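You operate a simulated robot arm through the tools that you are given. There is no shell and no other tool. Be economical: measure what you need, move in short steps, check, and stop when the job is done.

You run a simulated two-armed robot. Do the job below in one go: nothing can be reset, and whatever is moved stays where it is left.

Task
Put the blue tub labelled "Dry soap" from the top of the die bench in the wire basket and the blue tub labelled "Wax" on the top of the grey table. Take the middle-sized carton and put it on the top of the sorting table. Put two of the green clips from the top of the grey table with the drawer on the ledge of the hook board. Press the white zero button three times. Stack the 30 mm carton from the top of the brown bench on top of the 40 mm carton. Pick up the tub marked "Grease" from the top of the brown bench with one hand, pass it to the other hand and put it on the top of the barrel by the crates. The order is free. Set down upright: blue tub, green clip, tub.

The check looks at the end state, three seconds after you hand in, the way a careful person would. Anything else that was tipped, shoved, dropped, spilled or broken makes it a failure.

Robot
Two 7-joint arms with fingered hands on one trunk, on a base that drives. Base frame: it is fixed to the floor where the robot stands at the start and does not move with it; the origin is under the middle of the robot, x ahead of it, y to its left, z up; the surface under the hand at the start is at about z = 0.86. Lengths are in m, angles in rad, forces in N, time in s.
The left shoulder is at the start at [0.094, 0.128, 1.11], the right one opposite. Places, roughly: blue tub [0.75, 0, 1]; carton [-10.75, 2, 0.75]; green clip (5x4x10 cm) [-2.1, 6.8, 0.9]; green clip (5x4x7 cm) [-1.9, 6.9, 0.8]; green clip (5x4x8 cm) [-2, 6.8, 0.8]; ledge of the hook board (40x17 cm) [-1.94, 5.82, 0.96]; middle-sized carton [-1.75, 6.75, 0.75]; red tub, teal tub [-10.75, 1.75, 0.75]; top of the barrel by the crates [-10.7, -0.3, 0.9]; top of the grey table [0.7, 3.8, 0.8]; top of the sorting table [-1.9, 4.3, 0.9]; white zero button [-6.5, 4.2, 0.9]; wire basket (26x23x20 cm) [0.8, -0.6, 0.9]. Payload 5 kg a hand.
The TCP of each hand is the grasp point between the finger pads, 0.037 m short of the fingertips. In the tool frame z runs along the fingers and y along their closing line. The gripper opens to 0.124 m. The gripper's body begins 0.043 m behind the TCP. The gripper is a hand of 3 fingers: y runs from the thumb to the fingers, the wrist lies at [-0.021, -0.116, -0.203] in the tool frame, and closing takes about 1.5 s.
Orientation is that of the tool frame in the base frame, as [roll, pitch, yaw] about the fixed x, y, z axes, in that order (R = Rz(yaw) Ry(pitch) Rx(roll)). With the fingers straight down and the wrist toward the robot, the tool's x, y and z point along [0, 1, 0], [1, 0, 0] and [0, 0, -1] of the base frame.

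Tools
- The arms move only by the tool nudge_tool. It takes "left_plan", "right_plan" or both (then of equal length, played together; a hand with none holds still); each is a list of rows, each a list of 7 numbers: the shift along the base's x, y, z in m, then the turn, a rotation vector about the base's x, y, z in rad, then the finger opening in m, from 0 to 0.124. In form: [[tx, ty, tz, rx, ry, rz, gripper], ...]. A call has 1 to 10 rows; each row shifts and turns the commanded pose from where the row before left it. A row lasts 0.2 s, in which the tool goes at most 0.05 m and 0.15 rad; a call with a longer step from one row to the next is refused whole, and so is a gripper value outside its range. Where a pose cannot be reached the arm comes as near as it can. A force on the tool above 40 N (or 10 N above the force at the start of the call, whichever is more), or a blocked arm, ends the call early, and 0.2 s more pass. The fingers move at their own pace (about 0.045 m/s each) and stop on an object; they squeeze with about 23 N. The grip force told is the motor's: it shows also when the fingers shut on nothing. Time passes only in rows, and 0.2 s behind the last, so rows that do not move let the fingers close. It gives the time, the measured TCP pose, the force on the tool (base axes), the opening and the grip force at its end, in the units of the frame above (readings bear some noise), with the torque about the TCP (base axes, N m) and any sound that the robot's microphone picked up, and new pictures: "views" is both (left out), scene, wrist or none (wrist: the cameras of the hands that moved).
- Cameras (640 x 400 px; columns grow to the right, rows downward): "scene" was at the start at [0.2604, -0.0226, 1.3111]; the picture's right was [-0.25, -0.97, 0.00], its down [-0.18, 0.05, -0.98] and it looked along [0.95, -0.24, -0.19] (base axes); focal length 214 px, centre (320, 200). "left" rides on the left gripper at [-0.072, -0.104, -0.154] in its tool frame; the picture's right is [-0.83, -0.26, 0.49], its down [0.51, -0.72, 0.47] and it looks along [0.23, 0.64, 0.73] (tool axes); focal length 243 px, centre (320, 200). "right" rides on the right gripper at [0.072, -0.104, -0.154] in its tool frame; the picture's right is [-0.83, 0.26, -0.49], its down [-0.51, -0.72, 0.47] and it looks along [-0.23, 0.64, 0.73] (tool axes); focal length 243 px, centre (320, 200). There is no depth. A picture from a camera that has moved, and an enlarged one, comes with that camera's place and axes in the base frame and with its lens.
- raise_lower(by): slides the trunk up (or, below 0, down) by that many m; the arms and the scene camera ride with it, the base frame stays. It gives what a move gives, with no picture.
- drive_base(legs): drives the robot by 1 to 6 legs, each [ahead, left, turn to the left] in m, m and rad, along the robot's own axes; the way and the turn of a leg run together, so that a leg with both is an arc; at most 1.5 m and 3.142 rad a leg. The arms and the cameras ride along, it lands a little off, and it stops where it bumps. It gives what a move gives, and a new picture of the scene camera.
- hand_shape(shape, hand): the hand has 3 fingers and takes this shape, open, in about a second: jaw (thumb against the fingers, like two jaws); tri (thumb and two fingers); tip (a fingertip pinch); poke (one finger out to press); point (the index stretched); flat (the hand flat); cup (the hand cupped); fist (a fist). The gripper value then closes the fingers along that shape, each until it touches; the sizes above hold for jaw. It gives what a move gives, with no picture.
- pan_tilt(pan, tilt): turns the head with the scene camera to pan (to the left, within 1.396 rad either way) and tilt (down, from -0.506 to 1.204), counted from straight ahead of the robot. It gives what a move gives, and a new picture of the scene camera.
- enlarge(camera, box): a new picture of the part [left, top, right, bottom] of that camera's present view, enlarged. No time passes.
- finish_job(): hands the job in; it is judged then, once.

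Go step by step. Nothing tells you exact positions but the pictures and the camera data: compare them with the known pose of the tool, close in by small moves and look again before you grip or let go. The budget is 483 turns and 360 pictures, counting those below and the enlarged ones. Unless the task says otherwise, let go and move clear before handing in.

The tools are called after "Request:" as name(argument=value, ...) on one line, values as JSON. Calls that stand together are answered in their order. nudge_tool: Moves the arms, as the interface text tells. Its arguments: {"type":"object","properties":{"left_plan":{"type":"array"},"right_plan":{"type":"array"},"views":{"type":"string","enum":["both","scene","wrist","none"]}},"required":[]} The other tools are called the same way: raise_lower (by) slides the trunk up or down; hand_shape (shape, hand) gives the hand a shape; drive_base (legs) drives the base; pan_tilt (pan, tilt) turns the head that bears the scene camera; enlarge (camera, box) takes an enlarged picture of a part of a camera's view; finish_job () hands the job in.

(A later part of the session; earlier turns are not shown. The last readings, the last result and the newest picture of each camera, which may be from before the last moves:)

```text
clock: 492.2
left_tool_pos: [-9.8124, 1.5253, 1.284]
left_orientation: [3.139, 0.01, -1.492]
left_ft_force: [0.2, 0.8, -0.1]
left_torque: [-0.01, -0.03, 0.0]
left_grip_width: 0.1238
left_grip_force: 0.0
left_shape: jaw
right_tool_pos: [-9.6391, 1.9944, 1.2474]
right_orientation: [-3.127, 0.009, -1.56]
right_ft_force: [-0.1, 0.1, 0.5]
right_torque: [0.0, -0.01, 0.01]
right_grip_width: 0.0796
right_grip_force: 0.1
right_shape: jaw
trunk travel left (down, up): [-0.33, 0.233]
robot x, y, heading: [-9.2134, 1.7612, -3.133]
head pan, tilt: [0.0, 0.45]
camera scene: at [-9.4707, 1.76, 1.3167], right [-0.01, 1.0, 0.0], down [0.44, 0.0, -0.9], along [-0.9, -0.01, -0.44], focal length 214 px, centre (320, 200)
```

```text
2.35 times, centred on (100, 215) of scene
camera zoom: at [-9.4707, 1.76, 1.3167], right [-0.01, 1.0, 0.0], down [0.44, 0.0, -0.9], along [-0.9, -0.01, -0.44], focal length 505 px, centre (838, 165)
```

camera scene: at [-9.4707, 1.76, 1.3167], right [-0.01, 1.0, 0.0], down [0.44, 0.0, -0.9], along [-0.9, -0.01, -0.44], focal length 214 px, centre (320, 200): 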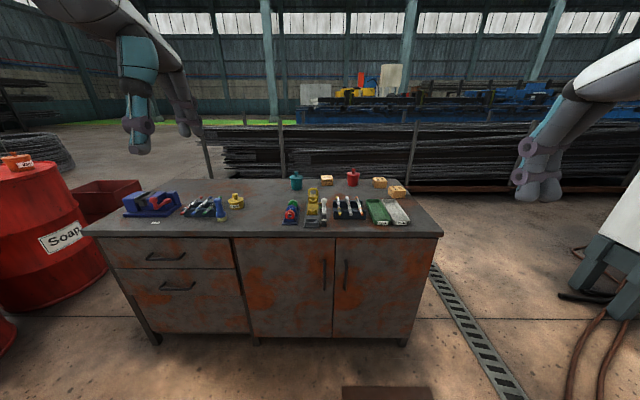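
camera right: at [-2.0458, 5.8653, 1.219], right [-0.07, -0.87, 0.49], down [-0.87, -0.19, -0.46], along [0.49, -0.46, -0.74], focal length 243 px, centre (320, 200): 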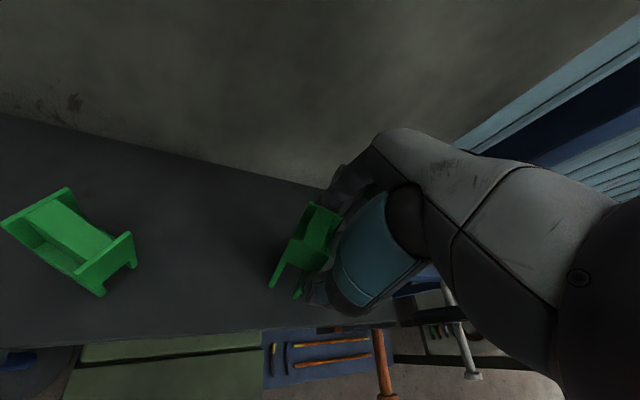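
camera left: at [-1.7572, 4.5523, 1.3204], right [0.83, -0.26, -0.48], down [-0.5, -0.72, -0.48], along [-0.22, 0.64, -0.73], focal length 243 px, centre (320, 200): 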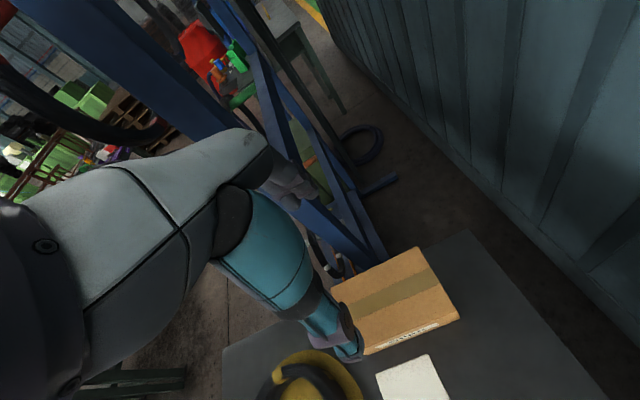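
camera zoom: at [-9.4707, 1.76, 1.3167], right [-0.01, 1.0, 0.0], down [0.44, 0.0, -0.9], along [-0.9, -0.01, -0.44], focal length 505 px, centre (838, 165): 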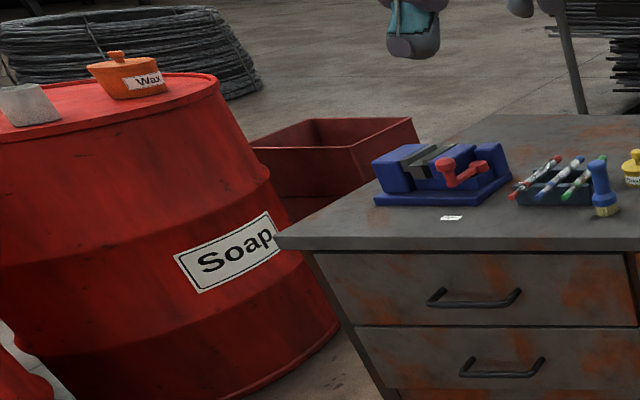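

I need to see the tub labels. I'll drive up to the bench and look more closely.

Request:
drive_base(legs=[[0.42, 0, 0]])

Request:
pan_tilt(pan=-0.05, tilt=0.6)

Request:
enlarge(camera="scene", box=[220, 140, 420, 265])

```text
clock: 494.7
left_tool_pos: [-10.2231, 1.5185, 1.2842]
left_orientation: [3.137, 0.011, -1.486]
left_ft_force: [-0.5, 0.0, 0.2]
left_torque: [-0.03, 0.03, 0.0]
left_grip_width: 0.1239
left_grip_force: 0.0
left_shape: jaw
right_tool_pos: [-10.0504, 1.9878, 1.2478]
right_orientation: [-3.127, 0.01, -1.556]
right_ft_force: [-0.3, 0.0, 0.3]
right_torque: [0.02, 0.0, 0.02]
right_grip_width: 0.0798
right_grip_force: 0.1
right_shape: jaw
trunk travel left (down, up): [-0.33, 0.233]
robot x, y, heading: [-9.6275, 1.7578, -3.122]
head pan, tilt: [0.0, 0.45]
camera scene: at [-9.8823, 1.7541, 1.317], right [-0.01, 1.0, 0.0], down [0.43, 0.01, -0.9], along [-0.9, -0.01, -0.43], focal length 214 px, centre (320, 200)
```

scene: 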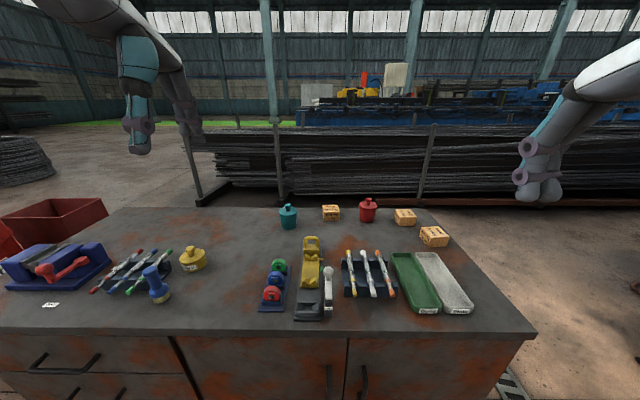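

```text
clock: 495.4
left_tool_pos: [-10.2249, 1.5186, 1.2833]
left_orientation: [3.139, 0.009, -1.487]
left_ft_force: [-0.1, 0.4, -0.2]
left_torque: [-0.01, 0.0, -0.01]
left_grip_width: 0.1236
left_grip_force: 0.0
left_shape: jaw
right_tool_pos: [-10.0515, 1.9882, 1.2481]
right_orientation: [-3.127, 0.008, -1.555]
right_ft_force: [-0.1, -0.5, 0.6]
right_torque: [0.05, -0.02, -0.01]
right_grip_width: 0.0798
right_grip_force: 0.1
right_shape: jaw
trunk travel left (down, up): [-0.33, 0.233]
robot x, y, heading: [-9.6297, 1.7549, -3.126]
head pan, tilt: [-0.051, 0.6]
camera scene: at [-9.8803, 1.7585, 1.3031], right [0.04, 1.0, 0.0], down [0.56, -0.02, -0.83], along [-0.82, 0.03, -0.56], focal length 214 px, centre (320, 200)
```

scene: 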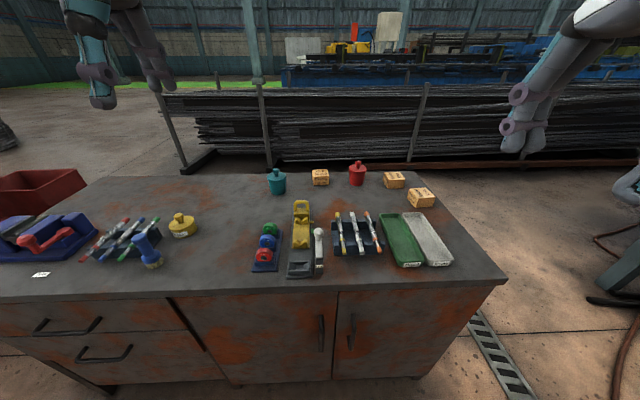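

```text
3.20 times, centred on (320, 202) of scene
camera zoom: at [-9.8803, 1.7585, 1.3031], right [0.04, 1.0, 0.0], down [0.56, -0.02, -0.83], along [-0.82, 0.03, -0.56], focal length 686 px, centre (320, 192)
```

zoom: 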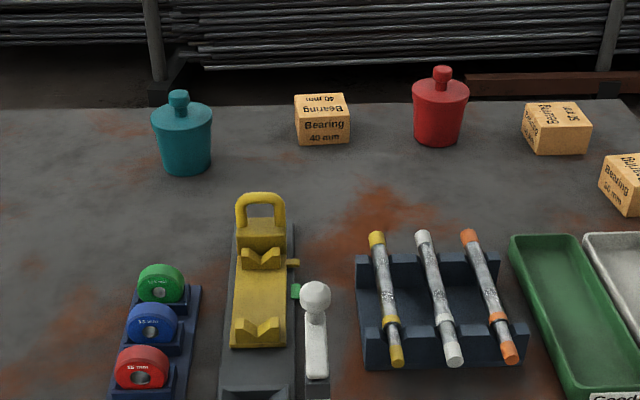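

Request:
enlarge(camera="scene", box=[370, 160, 450, 220])

Request:
enlarge(camera="scene", box=[150, 150, 300, 250])

```text
6.67 times, centred on (410, 190) of scene
camera zoom: at [-9.8803, 1.7585, 1.3031], right [0.04, 1.0, 0.0], down [0.56, -0.02, -0.83], along [-0.82, 0.03, -0.56], focal length 1430 px, centre (-280, 267)
```

zoom: 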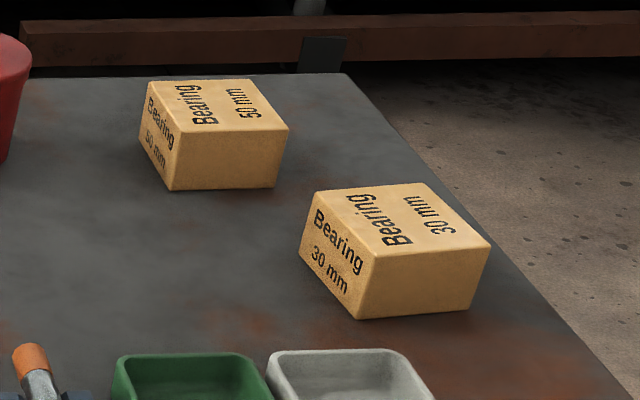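

```text
4.00 times, centred on (225, 200) of scene
camera zoom: at [-9.8803, 1.7585, 1.3031], right [0.04, 1.0, 0.0], down [0.56, -0.02, -0.83], along [-0.82, 0.03, -0.56], focal length 858 px, centre (700, 200)
```

zoom: 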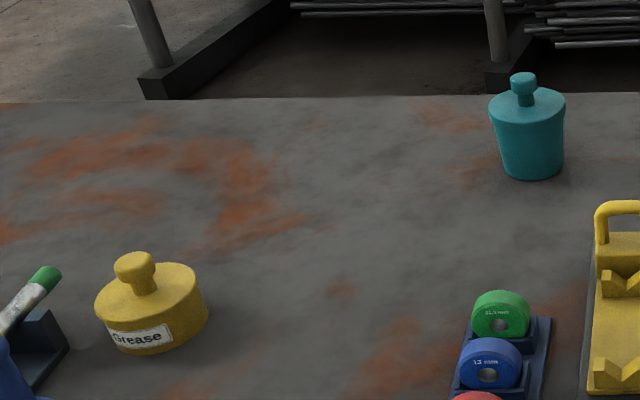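

The yellow tub reads "Grease", but the hints name the red and teal tubs, whose labels face away. I'll inspect those, moving slightly closer first.

Request:
drive_base(legs=[[0.05, 0, -0.015]])

Request:
nudge_tool(left_plan=[[-0.045, 0.01, 0, 0, 0, -0.08, 0.124], [-0.045, 0.01, 0, 0, 0, 0, 0.124], [-0.045, 0.01, 0, 0, 0, 0, 0.124], [-0.045, 0.01, 0, 0, 0, 0, 0.124], [-0.04, 0.01, 0, 0, 0, 0, 0.124], [-0.03, 0.01, 0, 0, 0, 0, 0.124], [0, 0, 0, 0, 0, 0, 0.124]], views="both")

```text
clock: 496.4
left_tool_pos: [-10.2718, 1.5259, 1.2871]
left_orientation: [3.133, 0.011, -1.502]
left_ft_force: [-0.5, 0.1, 0.6]
left_torque: [0.01, 0.07, 0.0]
left_grip_width: 0.1241
left_grip_force: 0.2
left_shape: jaw
right_tool_pos: [-10.0929, 1.9946, 1.2499]
right_orientation: [-3.133, 0.009, -1.572]
right_ft_force: [0.8, 0.4, -0.2]
right_torque: [0.0, 0.06, -0.01]
right_grip_width: 0.0796
right_grip_force: 0.0
right_shape: jaw
trunk travel left (down, up): [-0.33, 0.233]
robot x, y, heading: [-9.675, 1.7565, 3.143]
head pan, tilt: [-0.051, 0.6]
camera scene: at [-9.9243, 1.762, 1.3044], right [0.05, 1.0, 0.0], down [0.56, -0.03, -0.83], along [-0.83, 0.04, -0.56], focal length 214 px, centre (320, 200)
```

scene: 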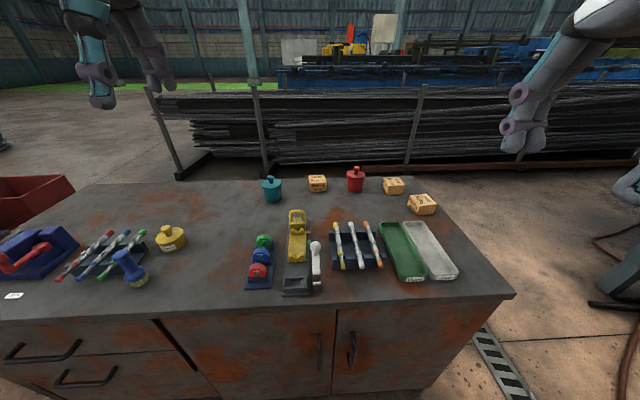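

```text
clock: 498.0
left_tool_pos: [-10.5252, 1.5863, 1.2819]
left_orientation: [3.137, 0.011, -1.582]
left_ft_force: [-0.3, 0.4, -0.2]
left_torque: [0.0, -0.01, -0.04]
left_grip_width: 0.1238
left_grip_force: 0.0
left_shape: jaw
right_tool_pos: [-10.0981, 1.9923, 1.2486]
right_orientation: [-3.13, 0.009, -1.571]
right_ft_force: [0.0, 0.6, 0.0]
right_torque: [0.0, -0.01, -0.02]
right_grip_width: 0.0795
right_grip_force: 0.0
right_shape: jaw
trunk travel left (down, up): [-0.33, 0.233]
robot x, y, heading: [-9.6782, 1.7579, 3.143]
head pan, tilt: [-0.051, 0.6]
camera scene: at [-9.9291, 1.7614, 1.3033], right [0.05, 1.0, 0.0], down [0.56, -0.03, -0.83], along [-0.82, 0.04, -0.56], focal length 214 px, centre (320, 200)
camera left: at [-10.419, 1.6547, 1.4376], right [0.27, 0.83, -0.48], down [0.71, -0.51, -0.48], along [-0.65, -0.22, -0.73], focal length 243 px, centre (320, 200)
```

scene: 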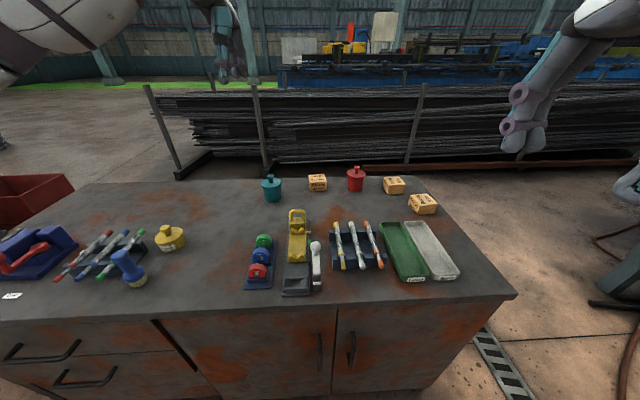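
left: 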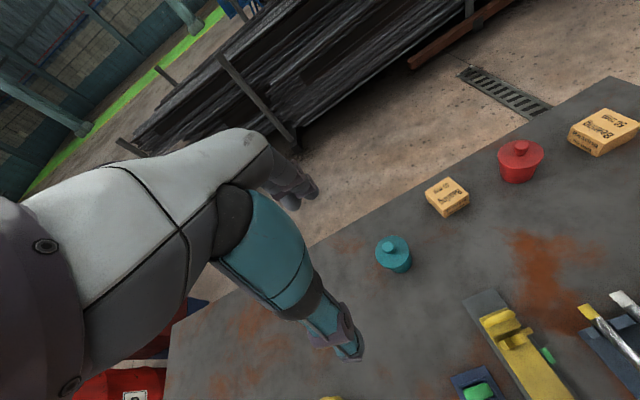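

Teal knob is at about (-10.656, 1.615, 0.913). I'll move above it, lowering the trunk for reach.

Request:
raise_lower(by=-0.1)

Request:
nudge_tool(left_plan=[[-0.043, 0.01, 0, 0, 0, 0, 0.124], [-0.043, 0.01, 0, 0, 0, 0, 0.124], [-0.043, 0.009, 0, 0, 0, 0, 0.124], [0, 0, -0.045, 0, 0, 0, 0.124], [0, 0, -0.045, 0, 0, 0, 0.124], [0, 0, -0.045, 0, 0, 0, 0.124], [0, 0, -0.04, 0, 0, 0, 0.124], [0, 0, 0, 0, 0, 0, 0.124]], views="wrist")

Request:
enlarge(camera="left", box=[250, 200, 450, 350])

```text
clock: 499.3
left_tool_pos: [-10.5265, 1.5875, 1.1861]
left_orientation: [3.136, 0.01, -1.581]
left_ft_force: [0.1, 0.2, 0.6]
left_torque: [0.01, 0.02, -0.02]
left_grip_width: 0.1239
left_grip_force: 0.0
left_shape: jaw
right_tool_pos: [-10.0983, 1.9942, 1.1491]
right_orientation: [-3.13, 0.009, -1.57]
right_ft_force: [0.8, 0.7, -0.2]
right_torque: [0.01, -0.03, 0.01]
right_grip_width: 0.0798
right_grip_force: 0.1
right_shape: jaw
trunk travel left (down, up): [-0.23, 0.333]
robot x, y, heading: [-9.6733, 1.7593, 3.147]
head pan, tilt: [-0.051, 0.6]
```

```text
clock: 501.1
left_tool_pos: [-10.6541, 1.6165, 1.0119]
left_orientation: [3.137, 0.011, -1.584]
left_ft_force: [-0.4, 1.0, -0.8]
left_torque: [0.0, -0.01, -0.02]
left_grip_width: 0.1238
left_grip_force: 0.0
left_shape: jaw
right_tool_pos: [-10.0978, 1.9958, 1.1476]
right_orientation: [-3.128, 0.008, -1.57]
right_ft_force: [-0.2, -0.2, 0.6]
right_torque: [0.01, 0.03, -0.01]
right_grip_width: 0.0797
right_grip_force: 0.1
right_shape: jaw
trunk travel left (down, up): [-0.23, 0.333]
robot x, y, heading: [-9.6775, 1.7559, 3.146]
head pan, tilt: [-0.051, 0.6]
camera left: at [-10.5471, 1.6851, 1.1653], right [0.27, 0.83, -0.48], down [0.71, -0.51, -0.48], along [-0.65, -0.22, -0.73], focal length 243 px, centre (320, 200)
```

left: 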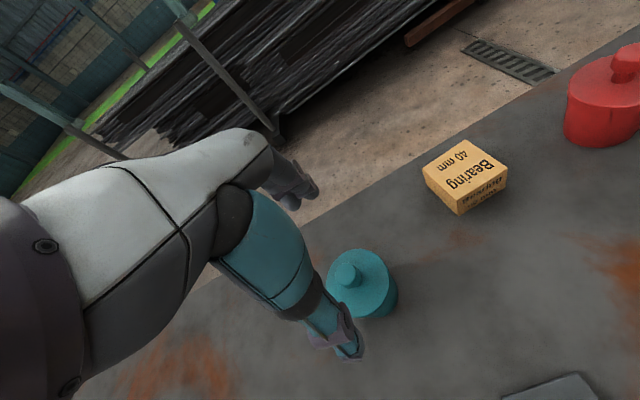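

```text
2.67 times, centred on (350, 275) of left
camera zoom: at [-10.5471, 1.6851, 1.1653], right [0.27, 0.83, -0.48], down [0.71, -0.51, -0.48], along [-0.65, -0.22, -0.73], focal length 647 px, centre (240, 0)
```

zoom: 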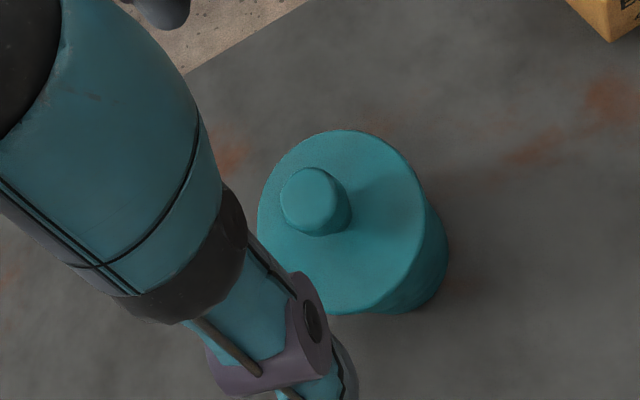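

Aligned after a 9 mm shift. Descend and grip.

Request:
nudge_tool(left_plan=[[0.001, -0.009, -0.02, 0, 0, 0, 0.124], [0, 0, -0.03, 0, 0, 0, 0.124], [0, 0, -0.03, 0, 0, 0, 0.124], [0, 0, -0.03, 0, 0, 0, 0.124], [0, 0, 0, 0, 0, 0, 0.1], [0, 0, 0, 0, 0, 0, 0.08], [0, 0, 0, 0, 0, 0, 0.05], [0, 0, 0, 0, 0, 0, 0.03], [0, 0, 0, 0, 0, 0, 0.03], [0, 0, 0, 0, 0, 0, 0.03]], views="wrist")

```text
clock: 503.3
left_tool_pos: [-10.6551, 1.6058, 0.8991]
left_orientation: [3.138, 0.011, -1.582]
left_ft_force: [0.7, -0.5, 0.2]
left_torque: [0.0, 0.06, 0.01]
left_grip_width: 0.0619
left_grip_force: 23.1
left_shape: jaw
right_tool_pos: [-10.1002, 1.993, 1.1473]
right_orientation: [-3.126, 0.009, -1.57]
right_ft_force: [0.0, 1.0, 0.3]
right_torque: [-0.03, 0.01, -0.02]
right_grip_width: 0.0795
right_grip_force: 0.2
right_shape: jaw
trunk travel left (down, up): [-0.23, 0.333]
robot x, y, heading: [-9.6783, 1.7578, 3.14]
head pan, tilt: [-0.051, 0.6]
camera left: at [-10.5478, 1.6753, 1.0542], right [0.27, 0.83, -0.48], down [0.71, -0.51, -0.48], along [-0.65, -0.22, -0.73], focal length 243 px, centre (320, 200)
```

left: 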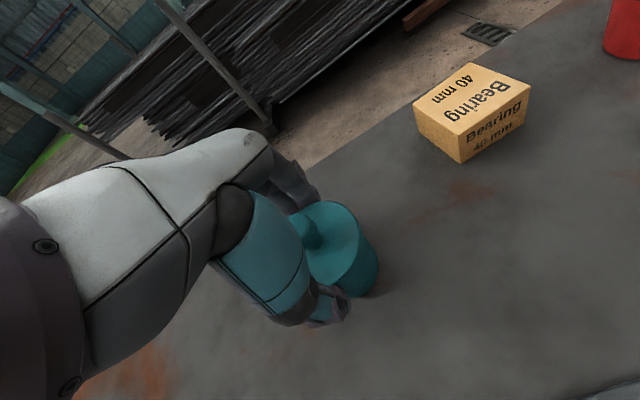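

Gripped. I'll lift it, draw it back a bit and turn it to read its label.

Request:
nudge_tool(left_plan=[[0, 0, 0.015, 0, 0, 0, 0.03], [0, 0, 0.035, 0, 0, 0, 0.03], [0, 0, 0.04, 0, 0, 0, 0.03], [0, 0, 0.04, 0, 0, 0, 0.03], [0, 0, 0.04, 0, 0, 0, 0.03], [0.04, 0, 0.01, 0, 0, 0.14, 0.03], [0.04, 0, 0.01, 0, 0, 0.14, 0.03], [0.04, 0, 0.01, 0, 0, 0.14, 0.03], [0, 0, 0, 0, 0, 0.15, 0.03], [0, 0, 0, 0, 0, 0.15, 0.03]], views="none")

Request:
nudge_tool(left_plan=[[0, 0, 0, 0, 0, 0.15, 0.03], [0, 0, 0, 0, 0, 0.15, 0.03], [0, 0, 0, 0, 0, 0.15, 0.03], [0, 0, 0, 0, 0, 0.15, 0.03], [0, 0, 0, 0, 0, 0.15, 0.03], [0, 0, 0, 0, 0, 0.15, 0.03], [0, 0, 0, 0, 0, 0.15, 0.03], [0, 0, 0, 0, 0, 0.15, 0.03], [0, 0, 0, 0, 0, 0.15, 0.03], [0, 0, 0, 0, 0, 0.15, 0.03]], views="scene")

```text
clock: 505.5
left_tool_pos: [-10.5343, 1.6071, 1.0992]
left_orientation: [3.137, 0.01, -0.859]
left_ft_force: [-0.4, 0.3, -2.6]
left_torque: [-0.03, 0.0, 0.01]
left_grip_width: 0.0618
left_grip_force: 23.0
left_shape: jaw
right_tool_pos: [-10.0988, 1.9953, 1.1479]
right_orientation: [-3.129, 0.008, -1.571]
right_ft_force: [-0.4, -0.3, -0.5]
right_torque: [0.01, -0.02, 0.02]
right_grip_width: 0.0797
right_grip_force: 0.2
right_shape: jaw
trunk travel left (down, up): [-0.23, 0.333]
robot x, y, heading: [-9.6804, 1.7606, 3.141]
head pan, tilt: [-0.051, 0.6]
```

```text
clock: 507.7
left_tool_pos: [-10.5352, 1.6087, 1.0979]
left_orientation: [3.138, 0.014, 0.639]
left_ft_force: [0.2, 0.4, -3.4]
left_torque: [0.03, -0.03, 0.0]
left_grip_width: 0.0618
left_grip_force: 23.1
left_shape: jaw
right_tool_pos: [-10.0984, 1.9949, 1.1486]
right_orientation: [-3.128, 0.006, -1.571]
right_ft_force: [0.5, -0.1, -0.9]
right_torque: [-0.03, -0.01, 0.01]
right_grip_width: 0.0797
right_grip_force: 0.1
right_shape: jaw
trunk travel left (down, up): [-0.23, 0.333]
robot x, y, heading: [-9.6793, 1.7575, 3.144]
head pan, tilt: [-0.051, 0.6]
camera scene: at [-9.9579, 1.7628, 1.199], right [0.05, 1.0, 0.0], down [0.56, -0.03, -0.82], along [-0.82, 0.04, -0.57], focal length 214 px, centre (320, 200)
```

scene: 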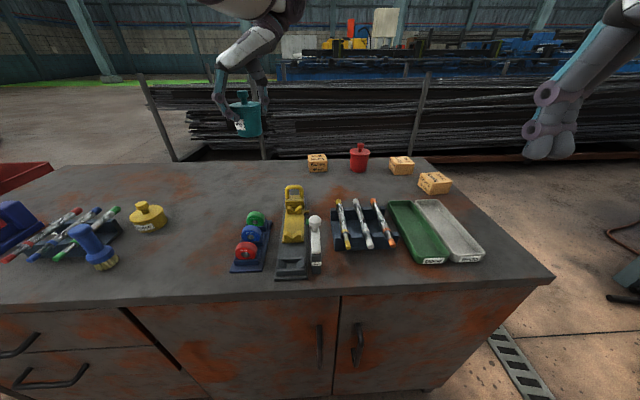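

A label edge is coming into view; I'll zoom in.

Request:
enlarge(camera="scene", box=[215, 80, 285, 145])

Request:
nudge_tool(left_plan=[[0, 0, 0, 0, 0, 0.15, 0.03], [0, 0, 0, 0, 0, 0.15, 0.03], [0, 0, 0, 0, 0, 0.15, 0.03], [0, 0, 0, 0, 0, 0, 0.03]], views="none")

Request:
enlarge(camera="scene", box=[215, 80, 285, 145])

```text
6.15 times, centred on (250, 112) of scene
camera zoom: at [-9.9579, 1.7628, 1.199], right [0.05, 1.0, 0.0], down [0.56, -0.03, -0.82], along [-0.82, 0.04, -0.57], focal length 1320 px, centre (751, 738)
```

zoom: 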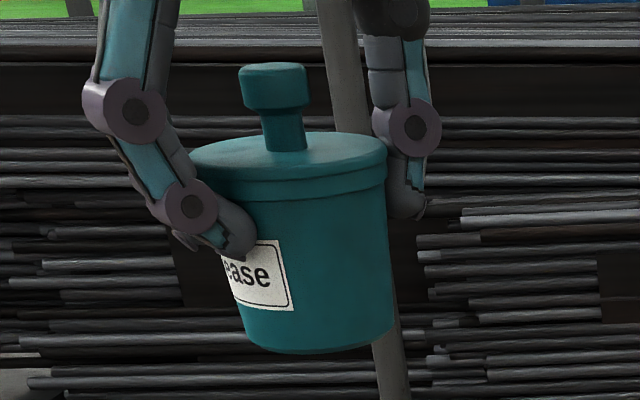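

```text
clock: 508.7
left_tool_pos: [-10.4913, 1.5997, 1.0594]
left_orientation: [-3.138, 0.013, 1.088]
left_ft_force: [0.1, 0.1, -3.0]
left_torque: [0.02, -0.04, -0.02]
left_grip_width: 0.0616
left_grip_force: 22.9
left_shape: jaw
left hand out of reach, approached as far as the arm can: row 1, 2, 3
right_tool_pos: [-10.0983, 1.9945, 1.1484]
right_orientation: [-3.129, 0.009, -1.57]
right_ft_force: [0.2, 0.7, -0.7]
right_torque: [-0.04, 0.03, -0.01]
right_grip_width: 0.0798
right_grip_force: 0.1
right_shape: jaw
trunk travel left (down, up): [-0.23, 0.333]
robot x, y, heading: [-9.6774, 1.7563, 3.138]
head pan, tilt: [-0.051, 0.6]
```

```text
6.15 times, centred on (250, 112) of scene
camera zoom: at [-9.9577, 1.7622, 1.199], right [0.05, 1.0, 0.0], down [0.56, -0.03, -0.82], along [-0.82, 0.04, -0.57], focal length 1320 px, centre (751, 738)
```

zoom: 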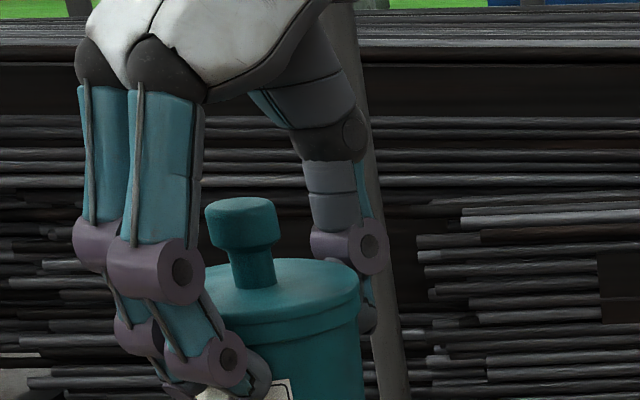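

It reads "...ease", so the teal tub is the Grease tub named in the hints. For the hand-over I'll set it down again closer, grip its knob with the left, then take the body with the right. First I'll turn back.

Request:
nudge_tool(left_plan=[[0, 0, 0.01, 0, 0, -0.15, 0.03], [0, 0, 0.01, 0, 0, -0.15, 0.03], [0, 0, 0.01, 0, 0, -0.15, 0.03], [0, 0, 0.01, 0, 0, -0.15, 0.03], [0, 0, 0, 0, 0, -0.15, 0.03], [0, 0, 0, 0, 0, -0.15, 0.03], [0, 0, 0, 0, 0, -0.15, 0.03], [0, 0, 0, 0, 0, -0.15, 0.03], [0, 0, 0, 0, 0, -0.15, 0.03], [0, 0, 0, 0, 0, -0.15, 0.03]], views="none")

Request:
nudge_tool(left_plan=[[0, 0, 0, 0, 0, -0.15, 0.03], [0, 0, 0, 0, 0, -0.15, 0.03], [0, 0, 0, 0, 0, -0.15, 0.03], [0, 0, 0, 0, 0, -0.15, 0.03], [0, 0, 0, 0, 0, -0.15, 0.03], [0, 0, 0, 0, 0, -0.15, 0.03], [0, 0, 0, 0, 0, -0.15, 0.03], [0, 0, 0, 0, 0, -0.1, 0.03], [0, 0, 0, 0, 0, 0, 0.03]], views="none")

```text
clock: 510.9
left_tool_pos: [-10.4917, 1.5993, 1.0974]
left_orientation: [3.138, 0.011, -0.416]
left_ft_force: [0.0, -0.7, -2.8]
left_torque: [0.01, 0.01, 0.04]
left_grip_width: 0.0616
left_grip_force: 23.6
left_shape: jaw
right_tool_pos: [-10.0987, 1.9928, 1.1484]
right_orientation: [-3.128, 0.01, -1.57]
right_ft_force: [0.8, -0.6, 0.8]
right_torque: [-0.02, 0.02, 0.01]
right_grip_width: 0.0798
right_grip_force: 0.2
right_shape: jaw
trunk travel left (down, up): [-0.23, 0.333]
robot x, y, heading: [-9.673, 1.7563, 3.139]
head pan, tilt: [-0.051, 0.6]
```

```text
clock: 512.9
left_tool_pos: [-10.4912, 1.6002, 1.0977]
left_orientation: [3.138, 0.008, -1.564]
left_ft_force: [-0.2, -0.3, -3.3]
left_torque: [-0.02, -0.01, 0.0]
left_grip_width: 0.0615
left_grip_force: 23.4
left_shape: jaw
right_tool_pos: [-10.0985, 1.9939, 1.1474]
right_orientation: [-3.128, 0.01, -1.571]
right_ft_force: [0.3, 0.3, 0.0]
right_torque: [0.0, -0.01, -0.02]
right_grip_width: 0.0798
right_grip_force: 0.0
right_shape: jaw
trunk travel left (down, up): [-0.23, 0.333]
robot x, y, heading: [-9.6757, 1.7583, 3.137]
head pan, tilt: [-0.051, 0.6]
```

Request:
nudge_tool(left_plan=[[-0.03, 0, -0.03, 0, 0, 0, 0.03], [0, 0, -0.045, 0, 0, 0, 0.03], [0, 0, -0.045, 0, 0, 0, 0.03], [0, 0, -0.04, 0, 0, 0, 0.03], [0, 0, -0.022, 0, 0, 0, 0.03], [0, 0, -0.008, 0, 0, 0, 0.03], [0, 0, 0, 0, 0, 0, 0.03]], views="scene")

```text
clock: 514.5
left_tool_pos: [-10.5211, 1.5988, 0.9082]
left_orientation: [3.139, 0.01, -1.562]
left_ft_force: [0.6, -0.3, -3.2]
left_torque: [0.0, 0.02, -0.02]
left_grip_width: 0.0617
left_grip_force: 22.7
left_shape: jaw
right_tool_pos: [-10.0992, 1.9944, 1.1473]
right_orientation: [-3.126, 0.01, -1.569]
right_ft_force: [0.3, 0.0, -0.2]
right_torque: [-0.02, 0.02, 0.05]
right_grip_width: 0.0796
right_grip_force: 0.1
right_shape: jaw
trunk travel left (down, up): [-0.23, 0.333]
robot x, y, heading: [-9.6735, 1.756, 3.144]
head pan, tilt: [-0.051, 0.6]
camera scene: at [-9.9577, 1.7619, 1.199], right [0.05, 1.0, 0.0], down [0.56, -0.03, -0.82], along [-0.82, 0.04, -0.57], focal length 214 px, centre (320, 200)
```

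scene: 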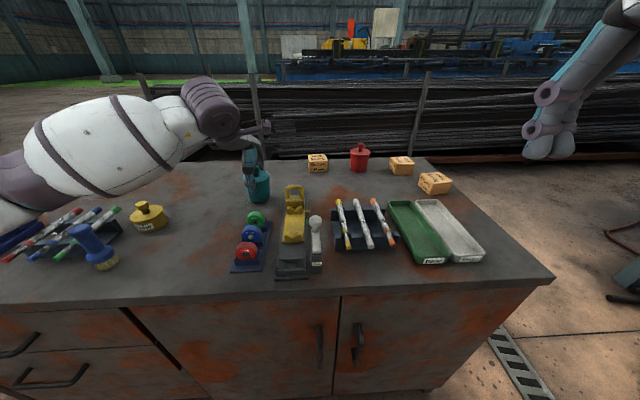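

Request:
nudge_tool(left_plan=[[0, 0, -0.004, 0, 0, 0, 0.03], [0, 0, -0.004, 0, 0, 0, 0.03], [0, 0, -0.003, 0, 0, 0, 0.03], [0, 0, 0, 0, 0, 0, 0.03]], views="none")

```text
clock: 515.5
left_tool_pos: [-10.5203, 1.5992, 0.9004]
left_orientation: [3.135, 0.012, -1.562]
left_ft_force: [-2.2, -1.9, 7.6]
left_torque: [-0.04, 0.12, 0.06]
left_grip_width: 0.0617
left_grip_force: 22.8
left_shape: jaw
right_tool_pos: [-10.0976, 1.9933, 1.1479]
right_orientation: [-3.13, 0.009, -1.57]
right_ft_force: [0.9, -0.4, 0.4]
right_torque: [-0.03, -0.02, -0.05]
right_grip_width: 0.0796
right_grip_force: 0.1
right_shape: jaw
trunk travel left (down, up): [-0.23, 0.333]
robot x, y, heading: [-9.6782, 1.7615, 3.142]
head pan, tilt: [-0.051, 0.6]
```

Standing on the bench. I'll release, rise, and tilt the hand for a knob grip.

Request:
nudge_tool(left_plan=[[0, 0, 0.001, 0, 0, 0, 0.06], [0, 0, 0, 0, 0, 0, 0.09], [0, 0, 0, 0, 0, 0, 0.1], [0, 0, 0.03, 0, 0, 0, 0.1], [0, 0, 0.045, 0, 0, 0, 0.1], [0, 0, 0.045, 0, 0, 0, 0.08], [0, -0.02, 0, 0.13, 0, 0, 0.07], [0, -0.02, 0, 0.13, 0, 0, 0.06], [0, -0.02, 0, 0.13, 0, 0, 0.06], [0, -0.02, 0, 0.13, 0, 0, 0.06]], views="both")

Request:
enlarge(camera="scene", box=[200, 110, 320, 215])

Request:
enlarge(camera="left", box=[250, 200, 450, 350])

```text
clock: 517.7
left_tool_pos: [-10.5205, 1.5175, 1.0199]
left_orientation: [-3.141, 0.535, -1.56]
left_ft_force: [-0.3, -0.1, 0.6]
left_torque: [0.01, 0.01, 0.02]
left_grip_width: 0.0605
left_grip_force: 0.0
left_shape: jaw
right_tool_pos: [-10.0988, 1.9926, 1.1484]
right_orientation: [-3.126, 0.01, -1.571]
right_ft_force: [-1.0, -1.5, 1.3]
right_torque: [0.02, 0.01, 0.0]
right_grip_width: 0.0794
right_grip_force: 0.0
right_shape: jaw
trunk travel left (down, up): [-0.23, 0.333]
robot x, y, heading: [-9.6776, 1.7551, 3.139]
head pan, tilt: [-0.051, 0.6]
camera scene: at [-9.9575, 1.7601, 1.1991], right [0.05, 1.0, 0.0], down [0.56, -0.03, -0.83], along [-0.82, 0.04, -0.56], focal length 214 px, centre (320, 200)
camera left: at [-10.4153, 1.5014, 1.1891], right [0.25, 0.97, 0.0], down [0.72, -0.19, -0.66], along [-0.64, 0.17, -0.75], focal length 243 px, centre (320, 200)
```

scene: 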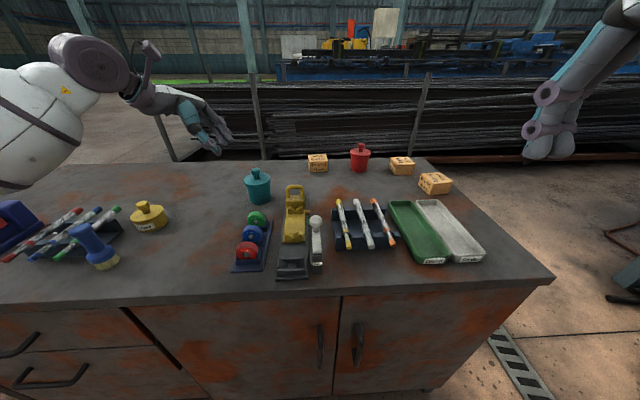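
left: 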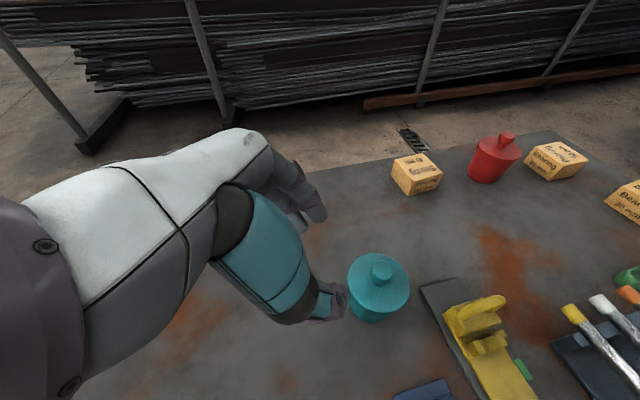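

```text
3.81 times, centred on (260, 162) of scene
camera zoom: at [-9.9575, 1.7601, 1.1991], right [0.05, 1.0, 0.0], down [0.56, -0.03, -0.83], along [-0.82, 0.04, -0.56], focal length 817 px, centre (549, 343)
```

zoom: 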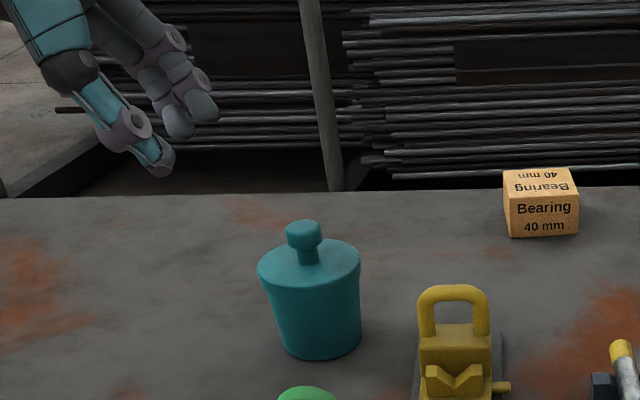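

```text
2.67 times, centred on (350, 275) of left
camera zoom: at [-10.4153, 1.5014, 1.1891], right [0.25, 0.97, 0.0], down [0.72, -0.19, -0.66], along [-0.64, 0.17, -0.75], focal length 647 px, centre (240, 0)
```

zoom: 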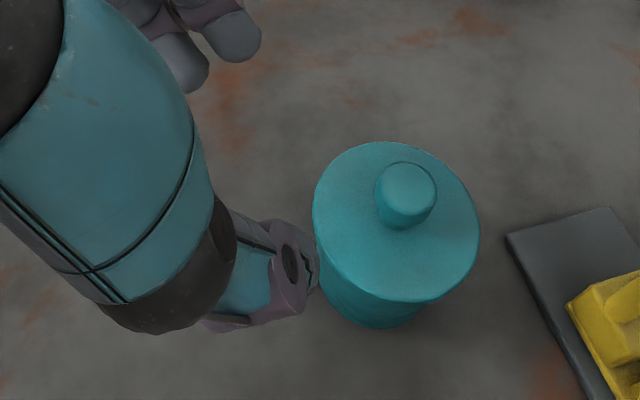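

Knob top is at (-10.522, 1.606, 0.926), with the lid at z≈0.893. I'll approach along the tilted axis and pinch the knob.

Request:
nudge_tool(left_plan=[[-0.0015, 0.02, -0.013, 0, 0, 0, 0.06], [0, 0.02, -0.013, 0, 0, 0, 0.06], [0, 0.01, -0.017, 0, 0, 0, 0.06], [0, 0.01, -0.017, 0, 0, 0, 0.06], [0, 0.011, -0.017, 0, 0, 0, 0.06], [0, 0, 0, 0, 0, 0, 0.06]], views="wrist")

Request:
enlarge(camera="scene", box=[200, 110, 320, 215])

Request:
enlarge(camera="left", box=[250, 200, 450, 350])

```text
clock: 519.1
left_tool_pos: [-10.5215, 1.5917, 0.942]
left_orientation: [-3.14, 0.532, -1.56]
left_ft_force: [-1.0, -0.3, -0.3]
left_torque: [0.01, 0.0, 0.0]
left_grip_width: 0.0608
left_grip_force: 0.0
left_shape: jaw
right_tool_pos: [-10.0975, 1.994, 1.149]
right_orientation: [-3.128, 0.008, -1.57]
right_ft_force: [0.2, 0.5, 0.1]
right_torque: [0.02, 0.0, -0.04]
right_grip_width: 0.0794
right_grip_force: 0.1
right_shape: jaw
trunk travel left (down, up): [-0.23, 0.333]
robot x, y, heading: [-9.6749, 1.7556, 3.143]
head pan, tilt: [-0.051, 0.6]
camera left: at [-10.4155, 1.5752, 1.112], right [0.25, 0.97, 0.0], down [0.72, -0.19, -0.66], along [-0.64, 0.16, -0.75], focal length 243 px, centre (320, 200)
```

left: 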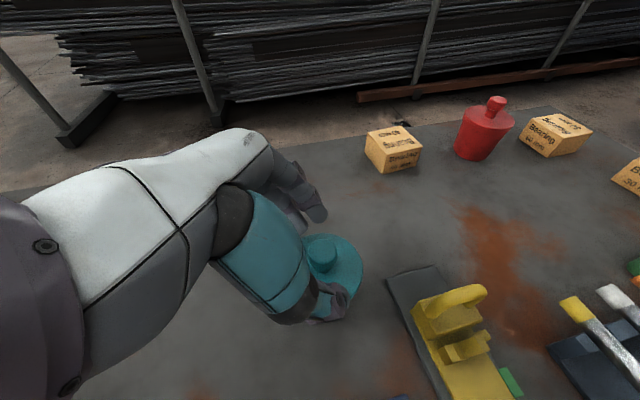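

```text
3.81 times, centred on (260, 162) of scene
camera zoom: at [-9.9572, 1.7618, 1.1992], right [0.05, 1.0, 0.0], down [0.56, -0.03, -0.83], along [-0.82, 0.04, -0.56], focal length 817 px, centre (549, 343)
```

zoom: 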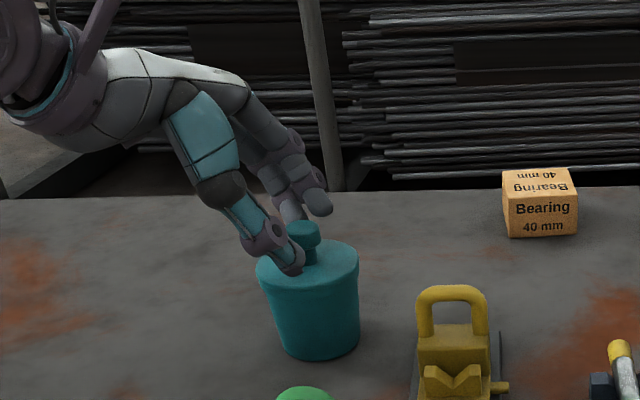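

```text
2.67 times, centred on (350, 275) of left
camera zoom: at [-10.4155, 1.5752, 1.112], right [0.25, 0.97, 0.0], down [0.72, -0.19, -0.66], along [-0.64, 0.16, -0.75], focal length 647 px, centre (240, 0)
```

zoom: 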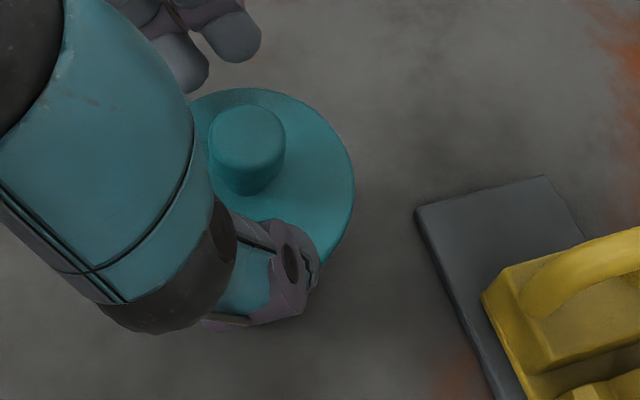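

Aligned with the knob; closing.

Request:
nudge_tool(left_plan=[[0, 0, 0, 0, 0, 0, 0.045], [0, 0, 0, 0, 0, 0, 0.03], [0, 0, 0, 0, 0, 0, 0.015], [0, 0, 0, 0, 0, 0, 0.01], [0, 0, 0, 0, 0, 0, 0.01], [0, 0, 0, 0, 0, 0, 0.01]], views="none")

Request:
enlarge(camera="scene", box=[200, 110, 320, 215])

Request:
enlarge(camera="left", box=[250, 200, 450, 350])

```text
clock: 520.5
left_tool_pos: [-10.5214, 1.5909, 0.9426]
left_orientation: [-3.141, 0.53, -1.56]
left_ft_force: [0.8, 0.3, 0.9]
left_torque: [0.0, -0.01, -0.05]
left_grip_width: 0.0165
left_grip_force: 23.4
left_shape: jaw
right_tool_pos: [-10.0977, 1.9943, 1.1494]
right_orientation: [-3.126, 0.009, -1.571]
right_ft_force: [0.1, 0.1, 0.3]
right_torque: [-0.01, 0.0, 0.03]
right_grip_width: 0.0796
right_grip_force: 0.0
right_shape: jaw
trunk travel left (down, up): [-0.23, 0.333]
robot x, y, heading: [-9.6755, 1.7565, 3.144]
head pan, tilt: [-0.051, 0.6]
```

```text
3.81 times, centred on (260, 162) of scene
camera zoom: at [-9.9574, 1.7619, 1.1991], right [0.05, 1.0, 0.0], down [0.56, -0.03, -0.83], along [-0.82, 0.04, -0.56], focal length 817 px, centre (549, 343)
```

zoom: 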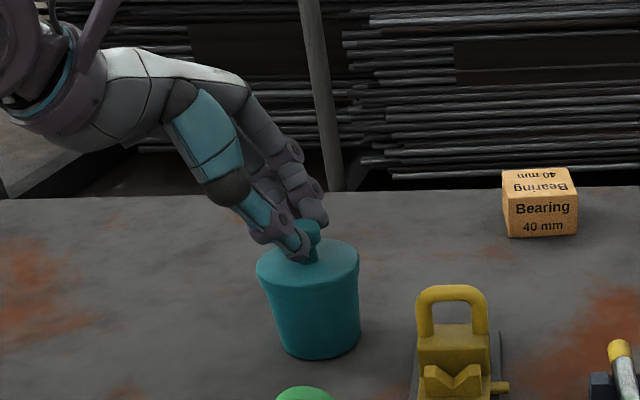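

```text
2.67 times, centred on (350, 275) of left
camera zoom: at [-10.4157, 1.5751, 1.112], right [0.25, 0.97, 0.0], down [0.72, -0.19, -0.66], along [-0.64, 0.16, -0.75], focal length 647 px, centre (240, 0)
```

zoom: 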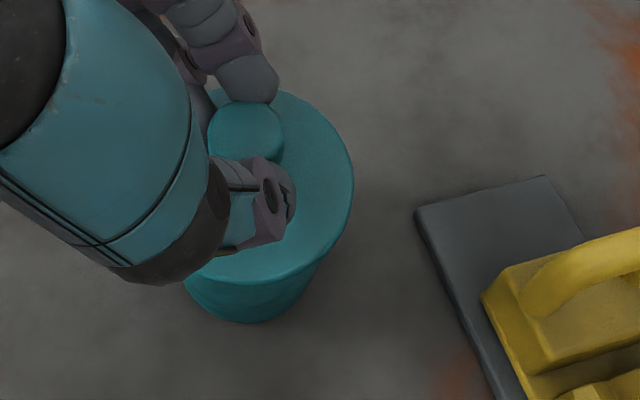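

Gripping the neck under the knob's cap, which is secure. Lifting.

Request:
nudge_tool(left_plan=[[0, 0, 0.01, 0, 0, 0, 0.005], [0, 0, 0.02, 0, 0, 0, 0.005], [0, 0, 0.04, 0, 0, 0, 0.005], [0, 0, 0.045, 0, 0, 0, 0.005], [0, 0, 0.045, 0, 0, 0, 0.005], [0, 0, 0.045, 0, 0, 0, 0.005], [0, 0, 0.045, 0, 0, 0, 0.005], [0, 0, 0, 0, 0, 0, 0.005]], views="scene")

Request:
enlarge(camera="scene", box=[180, 20, 320, 140])

```text
clock: 522.3
left_tool_pos: [-10.5231, 1.5898, 1.1898]
left_orientation: [-3.139, 0.531, -1.559]
left_ft_force: [0.6, -0.5, -3.9]
left_torque: [-0.06, -0.02, -0.03]
left_grip_width: 0.0162
left_grip_force: 22.9
left_shape: jaw
right_tool_pos: [-10.0998, 1.9938, 1.1482]
right_orientation: [-3.127, 0.008, -1.571]
right_ft_force: [-0.6, 0.1, 0.2]
right_torque: [-0.01, 0.01, 0.01]
right_grip_width: 0.0798
right_grip_force: 0.0
right_shape: jaw
trunk travel left (down, up): [-0.23, 0.333]
robot x, y, heading: [-9.6807, 1.7567, 3.139]
head pan, tilt: [-0.051, 0.6]
camera scene: at [-9.9584, 1.7614, 1.1988], right [0.05, 1.0, 0.0], down [0.56, -0.03, -0.82], along [-0.82, 0.04, -0.57], focal length 214 px, centre (320, 200)
```

scene: 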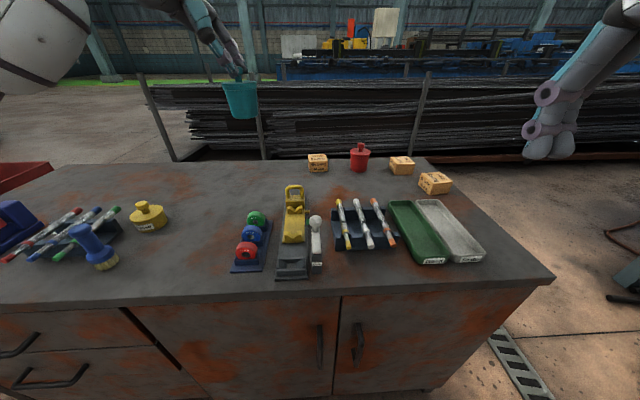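

```text
3.33 times, centred on (250, 80) of scene
camera zoom: at [-9.9584, 1.7614, 1.1988], right [0.05, 1.0, 0.0], down [0.56, -0.03, -0.82], along [-0.82, 0.04, -0.57], focal length 715 px, centre (553, 600)
```

zoom: 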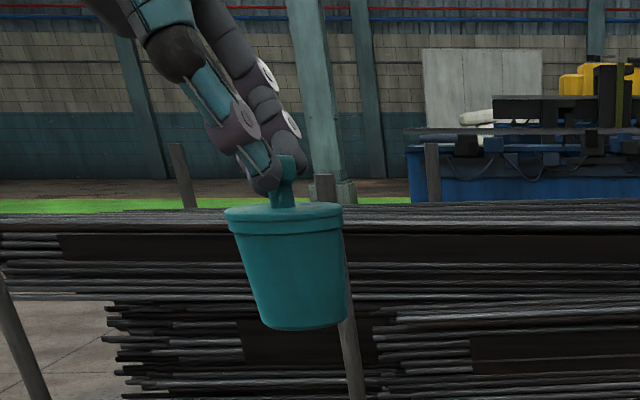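

The tub hangs upright from the knob. I'll bring it nearer the middle and tilt the right hand.

Request:
nudge_tool(left_plan=[[0.03, 0.018, 0, 0, 0, 0, 0.005], [0.03, 0.018, 0, 0, 0, 0, 0.005], [0.03, 0.018, 0, 0, 0, 0, 0.005], [0.03, 0.018, 0, 0, 0, 0, 0.005], [0.03, 0.018, 0, 0, 0, 0, 0.005], [0.03, 0.018, 0, 0, 0, 0, 0.005], [0, 0, 0, 0, 0, 0, 0.005], [0, 0, 0, 0, 0, 0, 0.005]], right_plan=[[-0.02, 0.01, 0.01, -0.14, 0, 0, 0.11], [-0.02, 0.01, 0.01, -0.14, 0, 0, 0.11], [-0.02, 0.01, 0.01, -0.14, 0, 0, 0.11], [-0.02, 0.01, 0.01, -0.14, 0, 0, 0.11], [-0.02, 0.01, 0.01, -0.14, 0, 0, 0.11], [-0.02, 0.01, 0.01, -0.14, 0, 0, 0.11], [-0.02, 0, 0, -0.14, 0, 0, 0.11], [0, 0, 0, -0.07, 0, 0, 0.11]], views="both")

```text
clock: 524.1
left_tool_pos: [-10.3434, 1.699, 1.1911]
left_orientation: [-3.139, 0.531, -1.562]
left_ft_force: [0.1, -0.3, -3.6]
left_torque: [-0.09, 0.01, -0.02]
left_grip_width: 0.016
left_grip_force: 23.5
left_shape: jaw
right_tool_pos: [-10.2385, 2.0552, 1.2079]
right_orientation: [-3.13, -1.044, -1.57]
right_ft_force: [0.4, 0.2, 0.5]
right_torque: [-0.03, 0.03, 0.0]
right_grip_width: 0.1095
right_grip_force: 0.0
right_shape: jaw
trunk travel left (down, up): [-0.23, 0.333]
robot x, y, heading: [-9.6762, 1.7595, 3.138]
head pan, tilt: [-0.051, 0.6]
camera scene: at [-9.9579, 1.7627, 1.199], right [0.05, 1.0, 0.0], down [0.56, -0.03, -0.82], along [-0.82, 0.04, -0.57], focal length 214 px, centre (320, 200)
camera right: at [-10.1368, 2.1517, 1.3501], right [-0.27, 0.84, -0.47], down [0.73, -0.14, -0.67], along [-0.63, -0.52, -0.57], focal length 243 px, centre (320, 200)
camera left: at [-10.2372, 1.6844, 1.3611], right [0.25, 0.97, 0.0], down [0.72, -0.19, -0.66], along [-0.64, 0.16, -0.75], focal length 243 px, centre (320, 200)
```

scene: 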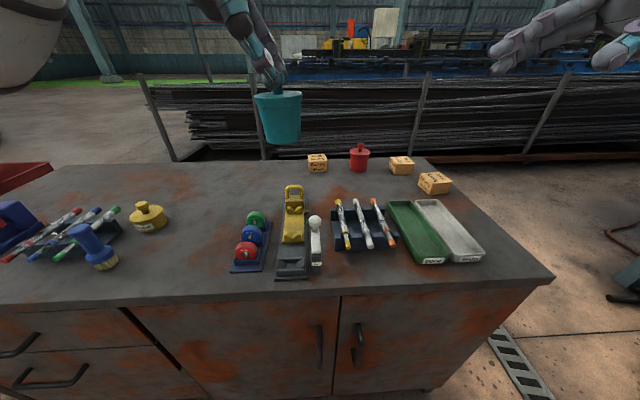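
right: 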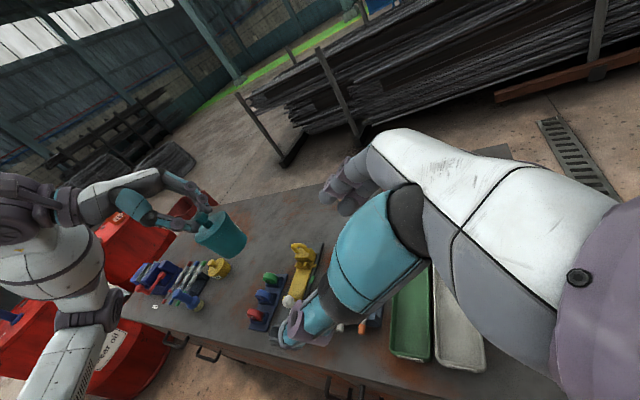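
left: 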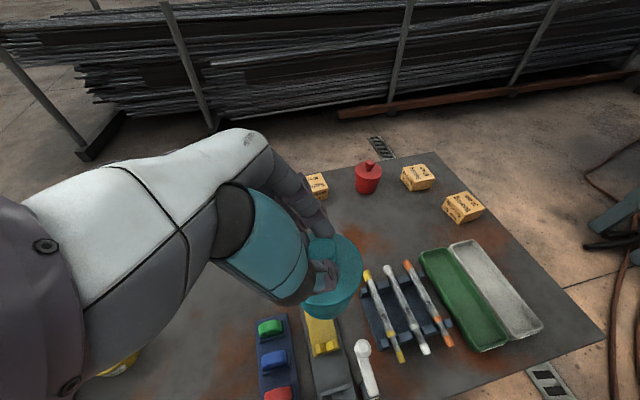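

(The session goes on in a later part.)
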